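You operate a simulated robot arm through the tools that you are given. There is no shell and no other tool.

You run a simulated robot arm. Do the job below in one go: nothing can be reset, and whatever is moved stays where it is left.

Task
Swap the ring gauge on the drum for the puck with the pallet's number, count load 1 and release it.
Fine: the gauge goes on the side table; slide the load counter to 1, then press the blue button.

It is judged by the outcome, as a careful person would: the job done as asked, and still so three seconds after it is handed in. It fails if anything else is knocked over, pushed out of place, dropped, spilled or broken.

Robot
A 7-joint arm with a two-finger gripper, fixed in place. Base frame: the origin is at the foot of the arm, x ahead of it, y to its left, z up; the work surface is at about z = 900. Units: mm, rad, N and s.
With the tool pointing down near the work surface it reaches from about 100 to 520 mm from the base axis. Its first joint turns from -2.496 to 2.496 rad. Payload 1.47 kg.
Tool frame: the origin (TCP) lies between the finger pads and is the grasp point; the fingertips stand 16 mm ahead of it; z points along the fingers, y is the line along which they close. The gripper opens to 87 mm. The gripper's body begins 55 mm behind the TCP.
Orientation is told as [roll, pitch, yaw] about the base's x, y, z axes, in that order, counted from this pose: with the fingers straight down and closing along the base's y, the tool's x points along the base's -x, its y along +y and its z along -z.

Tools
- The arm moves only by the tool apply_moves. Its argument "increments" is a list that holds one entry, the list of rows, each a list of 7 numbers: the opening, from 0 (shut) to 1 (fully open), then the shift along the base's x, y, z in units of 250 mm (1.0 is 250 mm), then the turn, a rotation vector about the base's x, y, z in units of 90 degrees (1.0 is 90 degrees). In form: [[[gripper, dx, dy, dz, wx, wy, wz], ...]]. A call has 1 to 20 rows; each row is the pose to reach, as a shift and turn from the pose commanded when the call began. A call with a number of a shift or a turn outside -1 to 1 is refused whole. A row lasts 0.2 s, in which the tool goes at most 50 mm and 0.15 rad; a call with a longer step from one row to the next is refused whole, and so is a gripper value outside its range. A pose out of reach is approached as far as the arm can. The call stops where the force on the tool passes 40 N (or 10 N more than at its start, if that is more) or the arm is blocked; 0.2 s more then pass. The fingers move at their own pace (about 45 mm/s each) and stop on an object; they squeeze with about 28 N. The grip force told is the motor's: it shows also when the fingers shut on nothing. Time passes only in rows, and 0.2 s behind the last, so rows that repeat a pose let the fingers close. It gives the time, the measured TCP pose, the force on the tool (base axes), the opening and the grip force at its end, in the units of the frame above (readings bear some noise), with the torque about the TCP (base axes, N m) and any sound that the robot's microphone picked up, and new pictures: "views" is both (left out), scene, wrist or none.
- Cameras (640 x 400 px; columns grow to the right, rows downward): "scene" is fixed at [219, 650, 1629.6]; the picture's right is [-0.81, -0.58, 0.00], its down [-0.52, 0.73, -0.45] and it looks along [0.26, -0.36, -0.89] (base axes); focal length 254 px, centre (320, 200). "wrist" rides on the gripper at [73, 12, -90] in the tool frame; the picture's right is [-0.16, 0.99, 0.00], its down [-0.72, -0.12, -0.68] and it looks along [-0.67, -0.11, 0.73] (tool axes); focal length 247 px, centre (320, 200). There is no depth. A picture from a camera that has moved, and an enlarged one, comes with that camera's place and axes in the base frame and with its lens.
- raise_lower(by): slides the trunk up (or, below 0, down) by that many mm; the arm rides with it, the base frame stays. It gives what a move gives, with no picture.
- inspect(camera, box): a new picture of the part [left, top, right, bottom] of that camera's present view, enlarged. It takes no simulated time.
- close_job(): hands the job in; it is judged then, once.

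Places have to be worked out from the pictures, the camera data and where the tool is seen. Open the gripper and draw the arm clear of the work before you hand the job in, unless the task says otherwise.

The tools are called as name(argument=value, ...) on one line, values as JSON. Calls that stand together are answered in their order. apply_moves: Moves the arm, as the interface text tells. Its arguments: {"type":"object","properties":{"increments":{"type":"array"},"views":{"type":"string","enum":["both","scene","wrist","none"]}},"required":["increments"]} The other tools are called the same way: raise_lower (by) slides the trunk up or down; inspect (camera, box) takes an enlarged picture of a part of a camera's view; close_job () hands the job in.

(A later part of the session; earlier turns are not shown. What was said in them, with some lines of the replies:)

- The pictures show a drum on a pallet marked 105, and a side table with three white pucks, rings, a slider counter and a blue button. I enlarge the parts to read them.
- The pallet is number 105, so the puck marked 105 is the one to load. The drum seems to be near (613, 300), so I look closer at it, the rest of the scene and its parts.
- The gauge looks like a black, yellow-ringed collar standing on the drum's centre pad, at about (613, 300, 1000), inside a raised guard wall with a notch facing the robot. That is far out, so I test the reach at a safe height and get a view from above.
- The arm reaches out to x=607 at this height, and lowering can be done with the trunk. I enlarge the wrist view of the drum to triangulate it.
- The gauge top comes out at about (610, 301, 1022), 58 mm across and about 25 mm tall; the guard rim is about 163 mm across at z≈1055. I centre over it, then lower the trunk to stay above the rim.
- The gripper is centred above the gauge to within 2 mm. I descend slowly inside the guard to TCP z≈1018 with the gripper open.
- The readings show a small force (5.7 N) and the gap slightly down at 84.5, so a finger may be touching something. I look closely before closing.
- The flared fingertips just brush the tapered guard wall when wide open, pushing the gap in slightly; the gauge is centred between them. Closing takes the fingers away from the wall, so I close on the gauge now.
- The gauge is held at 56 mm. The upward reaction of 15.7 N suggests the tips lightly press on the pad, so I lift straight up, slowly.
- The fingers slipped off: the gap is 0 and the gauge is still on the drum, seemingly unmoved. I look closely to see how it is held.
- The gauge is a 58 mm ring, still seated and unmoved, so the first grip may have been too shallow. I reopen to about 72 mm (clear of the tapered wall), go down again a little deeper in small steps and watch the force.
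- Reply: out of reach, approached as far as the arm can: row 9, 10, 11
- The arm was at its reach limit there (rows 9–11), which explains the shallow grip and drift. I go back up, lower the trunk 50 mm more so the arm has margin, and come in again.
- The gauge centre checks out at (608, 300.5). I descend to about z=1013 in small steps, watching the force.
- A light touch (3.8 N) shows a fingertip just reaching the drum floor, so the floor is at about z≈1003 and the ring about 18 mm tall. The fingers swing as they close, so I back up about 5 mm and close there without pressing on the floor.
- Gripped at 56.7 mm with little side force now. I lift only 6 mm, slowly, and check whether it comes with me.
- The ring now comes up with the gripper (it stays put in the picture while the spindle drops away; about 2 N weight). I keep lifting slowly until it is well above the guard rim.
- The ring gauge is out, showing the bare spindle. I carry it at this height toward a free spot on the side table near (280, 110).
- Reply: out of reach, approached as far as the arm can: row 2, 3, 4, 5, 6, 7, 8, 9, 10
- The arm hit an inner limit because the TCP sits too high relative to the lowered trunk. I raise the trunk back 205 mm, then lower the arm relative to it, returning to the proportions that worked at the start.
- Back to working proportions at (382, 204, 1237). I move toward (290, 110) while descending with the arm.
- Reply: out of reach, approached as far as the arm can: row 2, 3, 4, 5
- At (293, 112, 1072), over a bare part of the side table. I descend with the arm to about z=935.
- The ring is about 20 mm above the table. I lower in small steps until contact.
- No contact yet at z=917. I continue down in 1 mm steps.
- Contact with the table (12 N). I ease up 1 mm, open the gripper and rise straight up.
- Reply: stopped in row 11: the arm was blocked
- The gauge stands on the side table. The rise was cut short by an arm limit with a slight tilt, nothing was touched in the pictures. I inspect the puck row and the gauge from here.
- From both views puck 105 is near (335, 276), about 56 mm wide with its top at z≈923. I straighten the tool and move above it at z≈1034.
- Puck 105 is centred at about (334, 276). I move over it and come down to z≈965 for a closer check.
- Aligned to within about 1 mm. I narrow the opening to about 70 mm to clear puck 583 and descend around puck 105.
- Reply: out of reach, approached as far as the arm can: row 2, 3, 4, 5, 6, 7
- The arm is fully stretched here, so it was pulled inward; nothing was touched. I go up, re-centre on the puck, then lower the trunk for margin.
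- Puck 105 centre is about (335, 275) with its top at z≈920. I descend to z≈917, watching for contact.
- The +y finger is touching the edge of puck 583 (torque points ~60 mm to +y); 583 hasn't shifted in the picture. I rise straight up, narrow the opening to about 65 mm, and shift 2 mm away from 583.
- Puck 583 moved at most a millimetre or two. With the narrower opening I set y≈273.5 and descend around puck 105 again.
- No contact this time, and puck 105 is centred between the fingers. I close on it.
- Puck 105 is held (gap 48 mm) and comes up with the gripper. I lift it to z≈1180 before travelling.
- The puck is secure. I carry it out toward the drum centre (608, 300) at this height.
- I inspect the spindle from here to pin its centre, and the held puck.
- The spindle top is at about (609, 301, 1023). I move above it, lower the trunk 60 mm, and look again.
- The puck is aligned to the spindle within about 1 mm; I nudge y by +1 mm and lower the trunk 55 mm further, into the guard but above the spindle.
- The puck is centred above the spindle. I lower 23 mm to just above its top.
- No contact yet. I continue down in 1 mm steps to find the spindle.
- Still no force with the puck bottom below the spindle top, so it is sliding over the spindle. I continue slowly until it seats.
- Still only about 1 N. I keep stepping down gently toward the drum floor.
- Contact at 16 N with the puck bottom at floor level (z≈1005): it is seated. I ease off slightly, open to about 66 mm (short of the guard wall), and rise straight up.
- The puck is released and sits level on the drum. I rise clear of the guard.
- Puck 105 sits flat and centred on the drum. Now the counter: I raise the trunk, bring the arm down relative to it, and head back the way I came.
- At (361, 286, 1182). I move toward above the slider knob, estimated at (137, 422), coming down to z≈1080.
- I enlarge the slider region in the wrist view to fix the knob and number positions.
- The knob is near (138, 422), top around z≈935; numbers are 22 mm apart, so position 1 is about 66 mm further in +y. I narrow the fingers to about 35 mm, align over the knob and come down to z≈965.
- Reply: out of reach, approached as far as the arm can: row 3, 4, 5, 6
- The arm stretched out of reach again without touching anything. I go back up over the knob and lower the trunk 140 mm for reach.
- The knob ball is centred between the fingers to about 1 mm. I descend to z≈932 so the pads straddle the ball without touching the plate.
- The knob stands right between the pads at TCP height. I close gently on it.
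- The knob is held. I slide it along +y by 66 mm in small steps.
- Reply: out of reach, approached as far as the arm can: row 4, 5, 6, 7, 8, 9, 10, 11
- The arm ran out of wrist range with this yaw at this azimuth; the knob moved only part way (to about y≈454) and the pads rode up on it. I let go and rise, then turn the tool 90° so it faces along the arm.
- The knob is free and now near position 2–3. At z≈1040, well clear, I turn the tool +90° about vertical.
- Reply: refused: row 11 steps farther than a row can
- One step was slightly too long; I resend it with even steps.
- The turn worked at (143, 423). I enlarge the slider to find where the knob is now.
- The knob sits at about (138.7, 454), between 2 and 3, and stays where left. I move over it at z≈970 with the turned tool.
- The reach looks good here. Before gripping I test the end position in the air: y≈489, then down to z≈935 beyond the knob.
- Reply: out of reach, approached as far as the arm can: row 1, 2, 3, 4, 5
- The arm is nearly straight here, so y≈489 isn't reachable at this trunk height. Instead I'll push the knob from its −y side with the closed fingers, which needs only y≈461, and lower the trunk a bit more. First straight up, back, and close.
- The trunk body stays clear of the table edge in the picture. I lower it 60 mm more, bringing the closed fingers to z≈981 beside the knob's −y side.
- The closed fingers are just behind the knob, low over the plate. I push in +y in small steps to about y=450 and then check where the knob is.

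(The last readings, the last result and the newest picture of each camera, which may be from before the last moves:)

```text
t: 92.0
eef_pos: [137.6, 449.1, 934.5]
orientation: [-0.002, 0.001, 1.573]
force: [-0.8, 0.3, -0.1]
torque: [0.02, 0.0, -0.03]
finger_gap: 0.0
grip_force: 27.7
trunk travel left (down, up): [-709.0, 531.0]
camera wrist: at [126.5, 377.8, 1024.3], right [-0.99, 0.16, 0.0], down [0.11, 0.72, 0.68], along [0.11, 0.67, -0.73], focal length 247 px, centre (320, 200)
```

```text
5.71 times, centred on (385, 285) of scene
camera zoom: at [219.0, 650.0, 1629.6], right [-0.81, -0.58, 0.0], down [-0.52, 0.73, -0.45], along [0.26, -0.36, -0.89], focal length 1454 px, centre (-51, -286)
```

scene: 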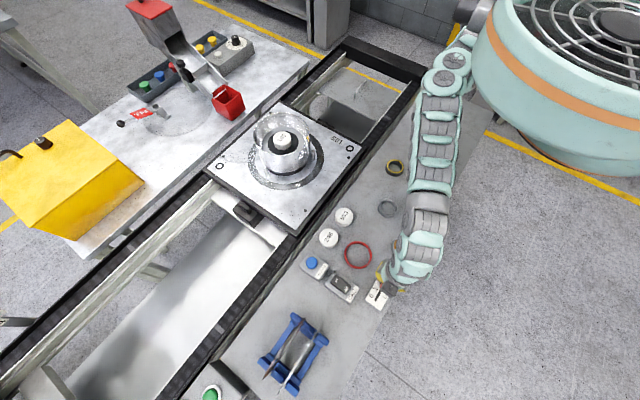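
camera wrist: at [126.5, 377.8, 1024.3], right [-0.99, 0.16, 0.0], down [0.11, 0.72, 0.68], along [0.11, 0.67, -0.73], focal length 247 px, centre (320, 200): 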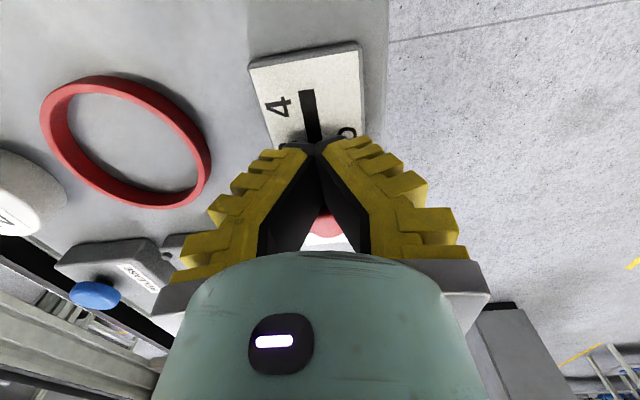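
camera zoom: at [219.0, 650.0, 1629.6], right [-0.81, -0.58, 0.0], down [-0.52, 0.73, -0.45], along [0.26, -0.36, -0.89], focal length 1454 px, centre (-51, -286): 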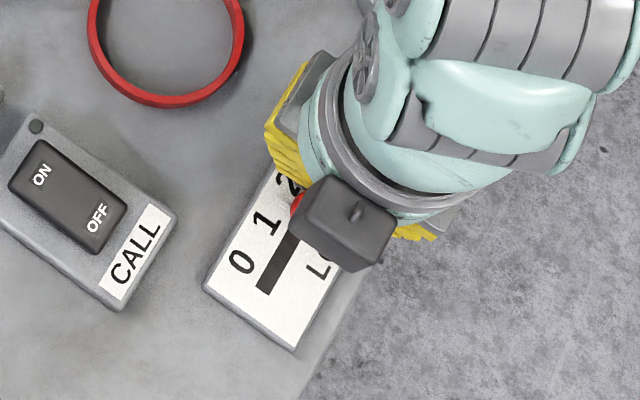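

The knob has moved with the fingers, to about y≈479. It needs about 9 mm more to be at 1; I push 8 mm and then draw back and up to look.

apply_moves(increments=[[[0, 0, 0.012, 0, 0, 0, 0], [0, 0, 0.024, 0, 0, 0, 0], [0, 0, 0.034, 0, 0, 0, 0], [0, 0, 0.034, 0, 0, 0, 0], [0, 0, -0.03, 0, 0, 0, 0], [0, 0, -0.06, 0.06, 0, 0, 0], [0, 0, -0.16, 0.2, 0, 0, 0], [0, 0, -0.26, 0.34, 0, 0, 0], [0, 0, -0.26, 0.34, 0, 0, 0]]])

inspect(camera="scene", box=[350, 250, 420, 320])

inspect(camera="wrist", box=[240, 40, 400, 160])

```text
t: 94.0
eef_pos: [129.5, 415.5, 1011.3]
orientation: [-0.001, 0.001, 1.571]
force: [1.0, 0.2, 0.1]
torque: [0.0, 0.01, 0.01]
finger_gap: 0.0
grip_force: 28.0
out of reach, approached as far as the arm can: row 7, 8, 9
trunk travel left (down, up): [-709.0, 531.0]
camera wrist: at [118.2, 343.0, 1100.7], right [-0.99, 0.16, 0.0], down [0.12, 0.72, 0.68], along [0.11, 0.67, -0.73], focal length 247 px, centre (320, 200)
```

scene: 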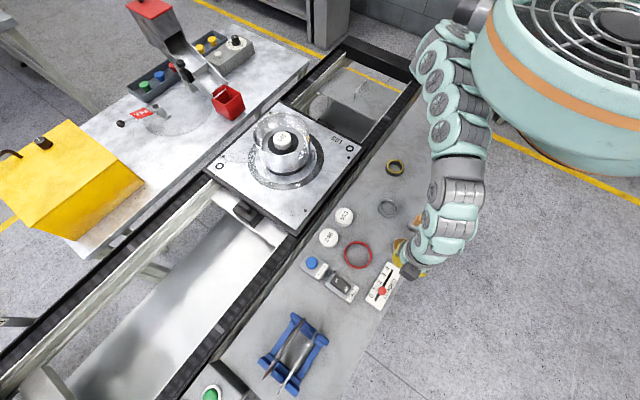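
wrist: 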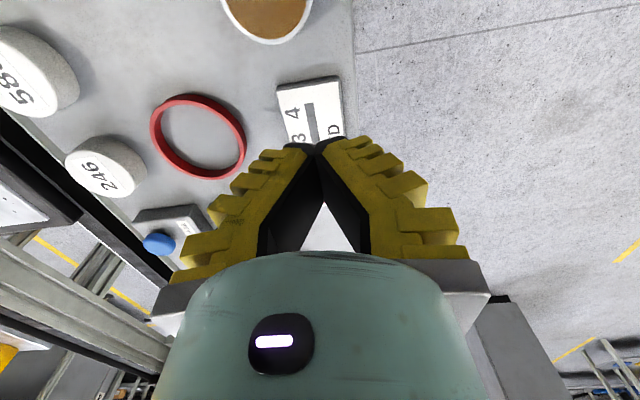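

```text
5.71 times, centred on (385, 285) of scene
camera zoom: at [219.0, 650.0, 1629.6], right [-0.81, -0.58, 0.0], down [-0.52, 0.73, -0.45], along [0.26, -0.36, -0.89], focal length 1454 px, centre (-51, -286)
```

zoom: 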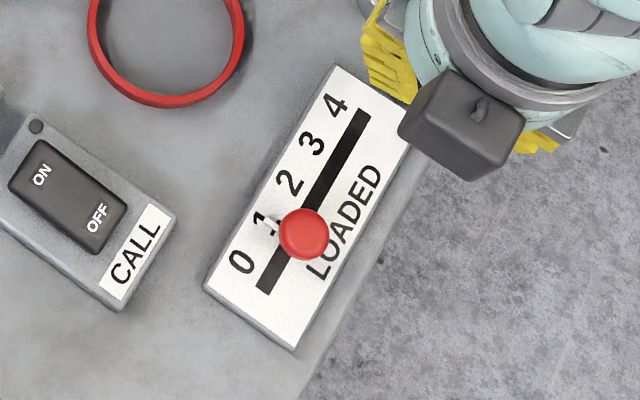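

```text
3.33 times, centred on (320, 100) of wrist
camera zoom: at [118.2, 343.0, 1100.7], right [-0.99, 0.16, 0.0], down [0.12, 0.72, 0.68], along [0.11, 0.67, -0.73], focal length 823 px, centre (320, 533)
```

zoom: 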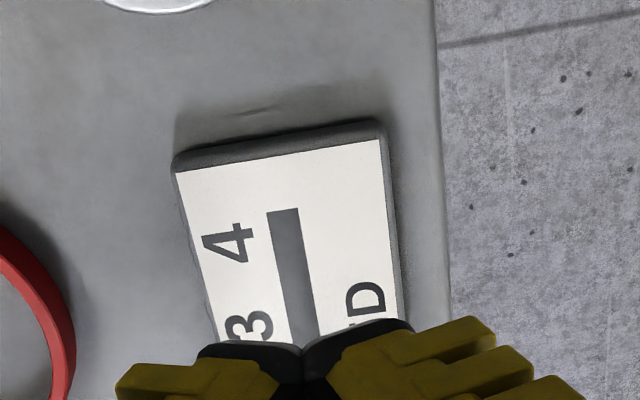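

The pointer now stands at "1". I zoom in to confirm, and look at the release button.

inspect(camera="scene", box=[365, 265, 400, 300])

inspect(camera="scene", box=[290, 200, 370, 310])

inspect(camera="wrist", box=[60, 150, 220, 290])

```text
11.43 times, centred on (382, 282) of scene
camera zoom: at [219.0, 650.0, 1629.6], right [-0.81, -0.58, 0.0], down [-0.52, 0.73, -0.45], along [0.26, -0.36, -0.89], focal length 2907 px, centre (-394, -743)
```

zoom: 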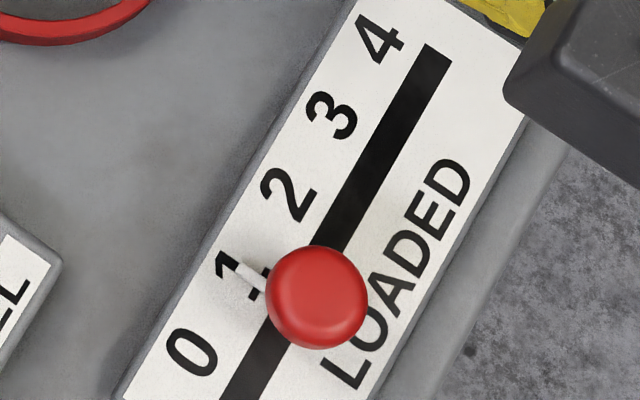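

```text
3.64 times, centred on (330, 255) of scene
camera zoom: at [219.0, 650.0, 1629.6], right [-0.81, -0.58, 0.0], down [-0.52, 0.73, -0.45], along [0.26, -0.36, -0.89], focal length 925 px, centre (284, 0)
```

zoom: 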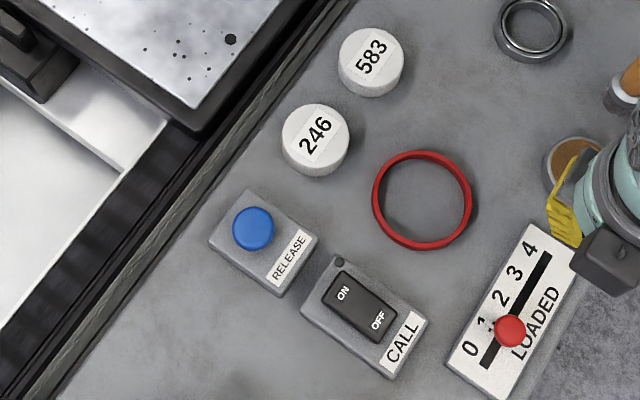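

```text
2.86 times, centred on (140, 220) of wrist
camera zoom: at [118.2, 343.0, 1100.7], right [-0.99, 0.16, 0.0], down [0.12, 0.72, 0.68], along [0.11, 0.67, -0.73], focal length 706 px, centre (834, 143)
```

zoom: 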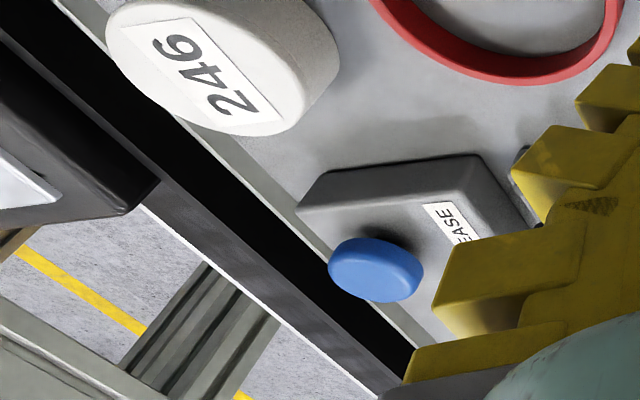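

The counter points exactly at 1. The blue button top is at about (329, 534, 933). I move across at z≈1020 to (329, 440) in front of it, fingers closed.

apply_moves(increments=[[[0, 0.06, 0.01, 0.02, 0, 0, 0], [0, 0.16, 0.02, 0.04, 0, 0, 0], [0, 0.28, 0.035, 0.04, 0, 0, 0], [0, 0.4, 0.05, 0.04, 0, 0, 0], [0, 0.52, 0.065, 0.04, 0, 0, 0], [0, 0.64, 0.08, 0.04, 0, 0, 0], [0, 0.76, 0.095, 0.04, 0, 0, 0], [0, 0.8, 0.1, 0.04, 0, 0, 0], [0, 0.8, 0.1, 0.04, 0, 0, 0]]])

```text
t: 96.0
eef_pos: [331.7, 440.1, 1020.7]
orientation: [0.0, 0.001, 1.57]
force: [0.0, -0.6, -0.2]
torque: [-0.01, 0.0, 0.0]
finger_gap: 0.0
grip_force: 27.6
out of reach, approached as far as the arm can: row 2, 3, 4
trunk travel left (down, up): [-709.0, 531.0]
camera wrist: at [319.7, 368.0, 1109.7], right [-0.99, 0.16, 0.0], down [0.12, 0.72, 0.68], along [0.11, 0.67, -0.73], focal length 247 px, centre (320, 200)
```

scene: 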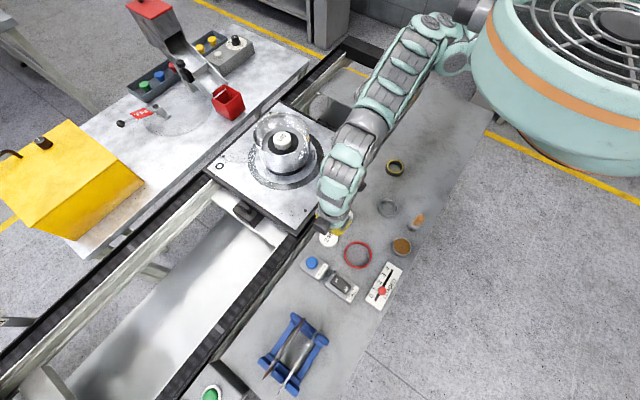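
wrist: 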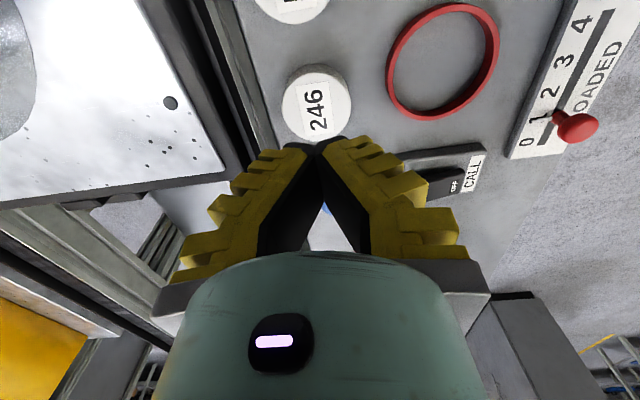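

Reached (332, 440, 1021). I tilt the tool 30° so the fingertips point outward, and extend toward the button while staying high.

apply_moves(increments=[[[0, 0, 0, 0, 0.08, 0, 0], [0, 0, 0.02, 0, 0.16, 0, 0], [0, 0, 0.06, 0, 0.24, 0, 0], [0, -0.004, 0.12, 0, 0.32, 0, 0], [0, -0.008, 0.2, -0.02, 0.333, 0, 0], [0, -0.008, 0.28, -0.04, 0.333, 0, 0], [0, -0.008, 0.34, -0.06, 0.333, 0, 0], [0, -0.008, 0.34, -0.06, 0.333, 0, 0]]])

inspect(camera="scene", box=[270, 180, 390, 300])

```text
t: 97.8
eef_pos: [328.4, 525.3, 1006.6]
orientation: [0.0, -0.524, 1.572]
force: [-0.1, -0.6, -0.1]
torque: [-0.04, 0.03, 0.04]
finger_gap: 0.0
grip_force: 28.4
out of reach, approached as far as the arm can: row 1, 2, 3, 4, 5, 6
trunk travel left (down, up): [-709.0, 531.0]
camera wrist: at [316.1, 418.5, 1046.7], right [-0.99, 0.14, 0.08], down [0.12, 0.29, 0.95], along [0.11, 0.95, -0.3], focal length 247 px, centre (320, 200)
```

scene: 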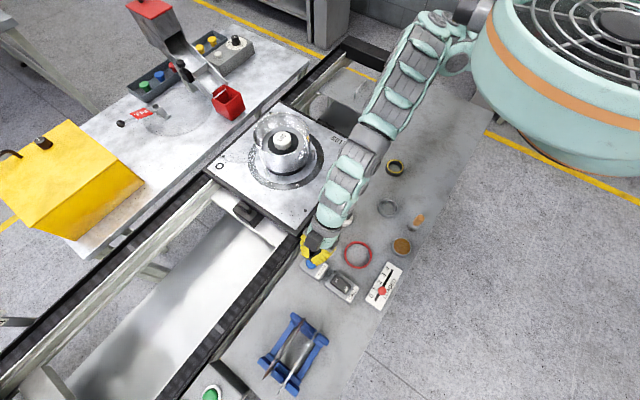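
wrist: 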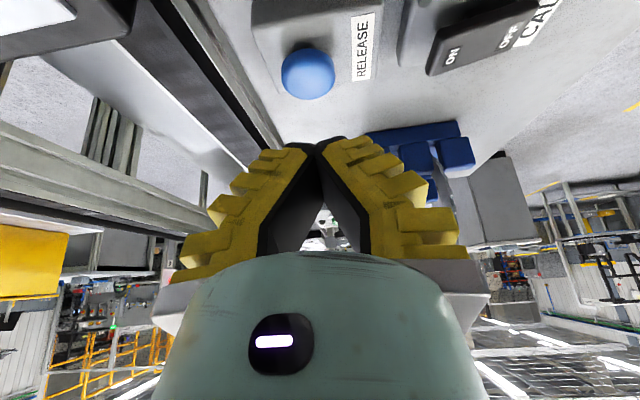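

```text
3.33 times, centred on (330, 240) of scene
camera zoom: at [219.0, 650.0, 1629.6], right [-0.81, -0.58, 0.0], down [-0.52, 0.73, -0.45], along [0.26, -0.36, -0.89], focal length 848 px, centre (287, 67)
```

zoom: 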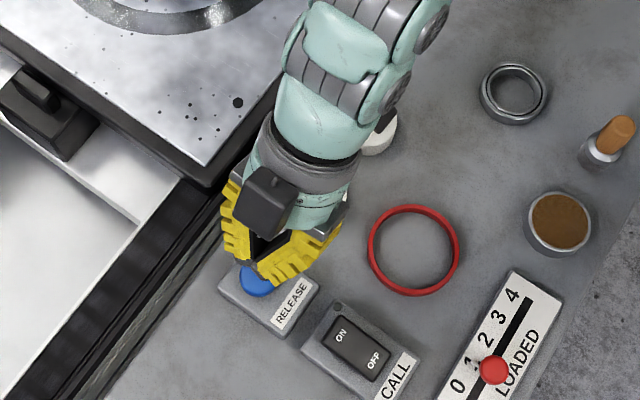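

The button is right below the tips, at about (330, 532.5, 933). I lower the trunk 45 mm to bring the tips just above it, keeping the arm pose.

raise_lower(by=-45)

inspect(camera="wrist", box=[200, 20, 440, 200])

inspect(camera="scene", box=[270, 180, 390, 300])

```text
t: 98.7
eef_pos: [328.0, 526.1, 960.6]
orientation: [0.0, -0.524, 1.571]
force: [0.7, -0.4, -0.1]
torque: [0.01, -0.01, 0.02]
finger_gap: 0.0
grip_force: 27.9
trunk travel left (down, up): [-664.0, 576.0]
```

```text
2.22 times, centred on (320, 110) of wrist
camera zoom: at [316.3, 418.5, 1001.9], right [-0.99, 0.14, 0.08], down [0.12, 0.29, 0.95], along [0.11, 0.95, -0.3], focal length 549 px, centre (320, 400)
```

zoom: 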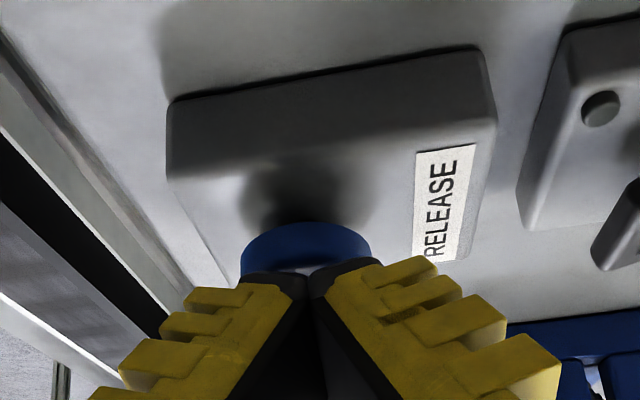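

```text
3.33 times, centred on (330, 240) of scene
camera zoom: at [219.0, 650.0, 1629.6], right [-0.81, -0.58, 0.0], down [-0.52, 0.73, -0.45], along [0.26, -0.36, -0.89], focal length 848 px, centre (287, 67)
```

zoom: 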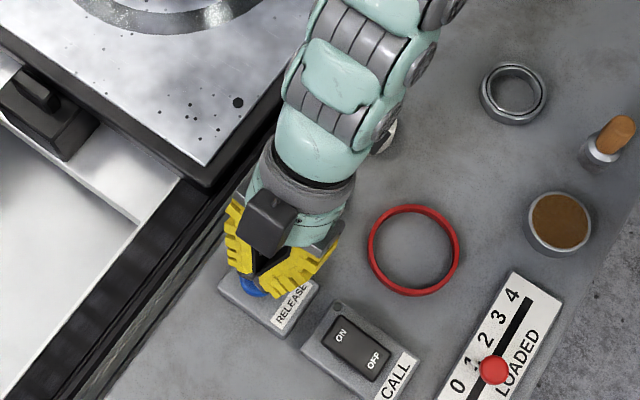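

The tips are just above the button. I press straight down in 2 mm steps; the force limit will stop the move if it bottoms out.

apply_moves(increments=[[[0, 0.004, -0.002, -0.016, 0, 0, 0], [0, 0.004, -0.002, -0.032, 0, 0, 0], [0, 0.004, -0.002, -0.044, 0, 0, 0], [0, 0.004, -0.002, -0.052, 0, 0, 0], [0, 0.004, -0.002, -0.06, 0, 0, 0], [0, 0.004, -0.002, -0.066, 0, 0, 0], [0, 0.004, -0.002, -0.072, 0, 0, 0]]])

```text
t: 100.3
eef_pos: [330.0, 527.5, 946.7]
orientation: [-0.003, -0.529, 1.572]
force: [-0.3, -13.6, 26.1]
torque: [-0.33, 0.0, 0.03]
finger_gap: 6.1
grip_force: 28.3
trunk travel left (down, up): [-664.0, 576.0]
heard: click
stopped in row 7: the force on the tool passed its limit at 43 N (the readings are from after the stop); the commanded pose is now the measured one
camera wrist: at [318.5, 419.8, 986.8], right [-0.99, 0.14, 0.08], down [0.11, 0.28, 0.95], along [0.11, 0.95, -0.29], focal length 247 px, centre (320, 200)
```

scene: 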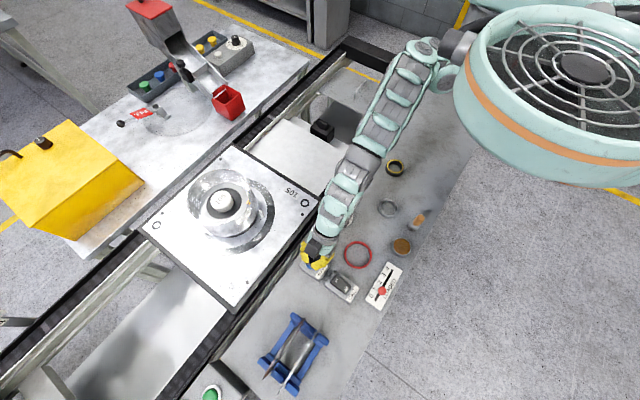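
wrist: 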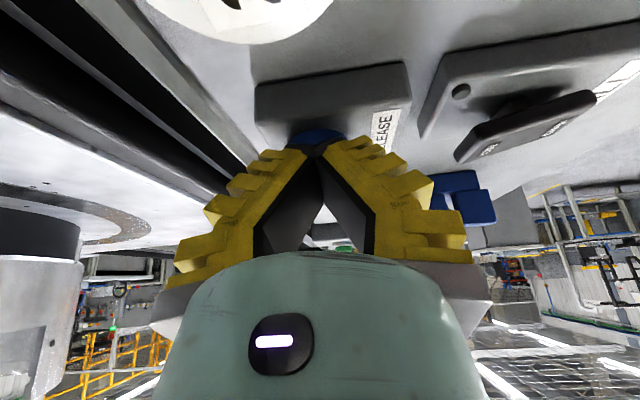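

A click was heard and the pallet is rolling away: released. I lift off the button and draw back away from the work.

apply_moves(increments=[[[0, 0, 0, 0.04, 0, 0, 0], [0, 0, -0.01, 0.1, 0, 0, 0], [0, 0, -0.04, 0.18, 0, 0, 0], [0, 0, -0.1, 0.26, -0.05, 0, 0], [0, 0, -0.18, 0.3, -0.12, 0, 0], [0, 0, -0.26, 0.34, -0.2, 0, 0], [0, 0, -0.34, 0.38, -0.28, 0, 0], [0, 0, -0.34, 0.38, -0.333, 0, 0], [0, 0, -0.34, 0.38, -0.333, 0, 0]]])

```text
t: 102.3
eef_pos: [327.7, 441.7, 1039.2]
orientation: [0.0, 0.0, 1.572]
force: [-0.6, -0.5, 0.0]
torque: [0.01, -0.01, 0.02]
finger_gap: 0.2
grip_force: 27.9
out of reach, approached as far as the arm can: row 3, 4, 5, 6, 7
trunk travel left (down, up): [-664.0, 576.0]
camera wrist: at [316.7, 368.5, 1128.6], right [-0.99, 0.16, 0.0], down [0.12, 0.72, 0.68], along [0.11, 0.67, -0.73], focal length 247 px, centre (320, 200)
```

scene: 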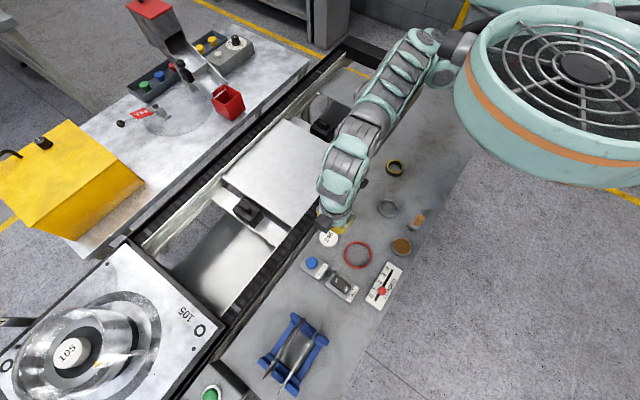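
wrist: 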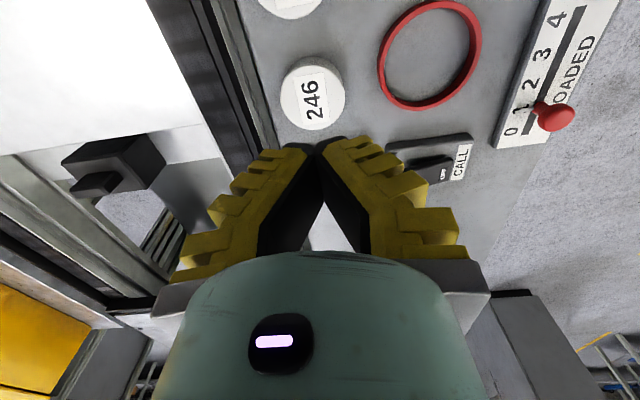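

The pallet has left with puck 105 on its drum. I open the gripper and raise the trunk to take the arm clear, then check everything.

raise_lower(by=230)

apply_moves(increments=[[[0.5, 0, 0, 0, 0, 0, 0], [0.9, 0, 0, 0, 0, 0, 0], [0.9, 0, 0, 0, 0, 0, 0], [0.9, 0, 0, 0, 0, 0, 0], [0.9, 0, 0, 0, 0, 0, 0]]])

inspect(camera="scene", box=[280, 130, 440, 320])

inspect(camera="scene", box=[0, 220, 240, 400])

```text
t: 104.7
eef_pos: [327.8, 440.5, 1269.5]
orientation: [0.0, -0.001, 1.571]
force: [0.3, 0.5, -0.2]
torque: [-0.02, 0.04, 0.01]
finger_gap: 0.0
grip_force: 27.9
trunk travel left (down, up): [-894.0, 346.0]
```

```text
t: 105.9
eef_pos: [328.3, 441.0, 1269.4]
orientation: [-0.001, -0.002, 1.574]
force: [-0.2, 0.5, -0.5]
torque: [-0.02, -0.02, -0.01]
finger_gap: 80.2
grip_force: 1.1
trunk travel left (down, up): [-894.0, 346.0]
camera wrist: at [316.8, 368.6, 1358.6], right [-0.99, 0.16, 0.0], down [0.12, 0.72, 0.68], along [0.11, 0.67, -0.73], focal length 247 px, centre (320, 200)
```

scene: 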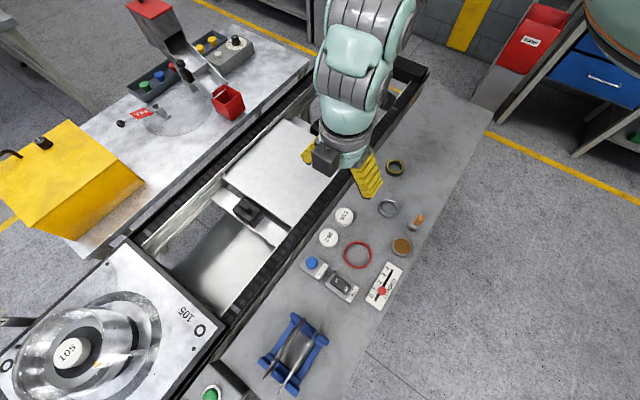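
wrist: 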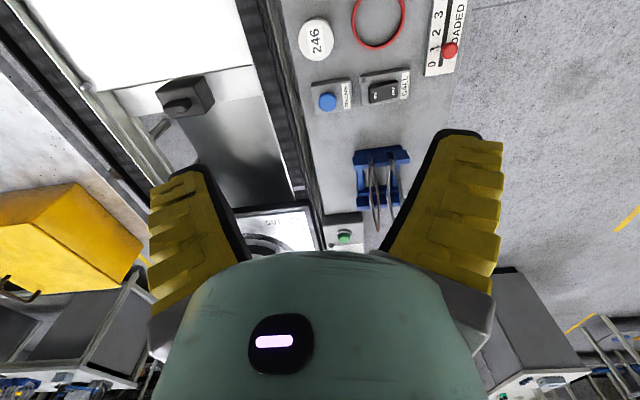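

```text
2.11 times, centred on (360, 225) of scene
camera zoom: at [219.0, 650.0, 1629.6], right [-0.81, -0.58, 0.0], down [-0.52, 0.73, -0.45], along [0.26, -0.36, -0.89], focal length 536 px, centre (236, 147)
```

zoom: 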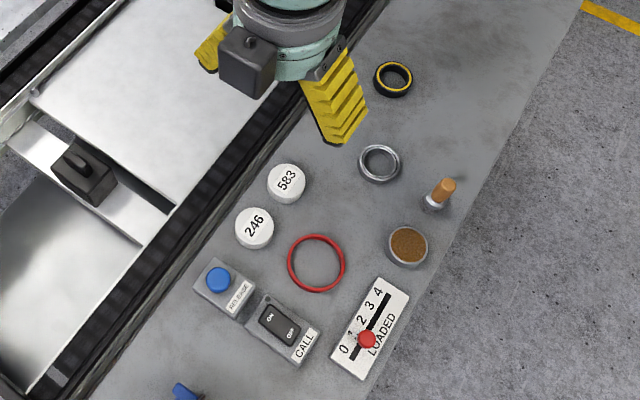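

```text
2.22 times, centred on (120, 310) of scene
camera zoom: at [219.0, 650.0, 1629.6], right [-0.81, -0.58, 0.0], down [-0.52, 0.73, -0.45], along [0.26, -0.36, -0.89], focal length 565 px, centre (764, -44)
```

zoom: 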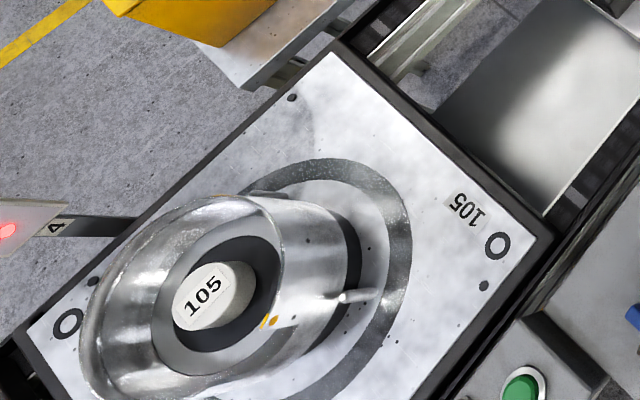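

The final pictures show:
- Puck 105 is on the released pallet's drum.
- The ring gauge is standing on the side table.
- The counter is at 1.
- The button has been pressed.
- The gripper is open and clear.

I hand the job in.

close_job()

```text
The job is handed in.
```

I finished the job and handed it in. I don't have the verdict on it.

- **Gauge:** the ring gauge is off the drum and standing on a clear part of the side table. My first grip slipped off without moving it, and the second lifted it cleanly.
- **Puck:** puck 105, which matches the pallet's number, sits flat over the drum's spindle.
- **Counter:** the load counter's pointer is on 1.
- **Release:** I pressed the blue button and heard a click. The pallet rolled away with puck 105 still on its drum.
- **Arm:** the gripper is open and the arm is raised clear of the work.

**Puck 583:** while I was reaching for puck 105, one finger touched puck 583. It may have shifted 1–2 mm and is still upright in its row. Nothing else on the tables looks moved in the final pictures.
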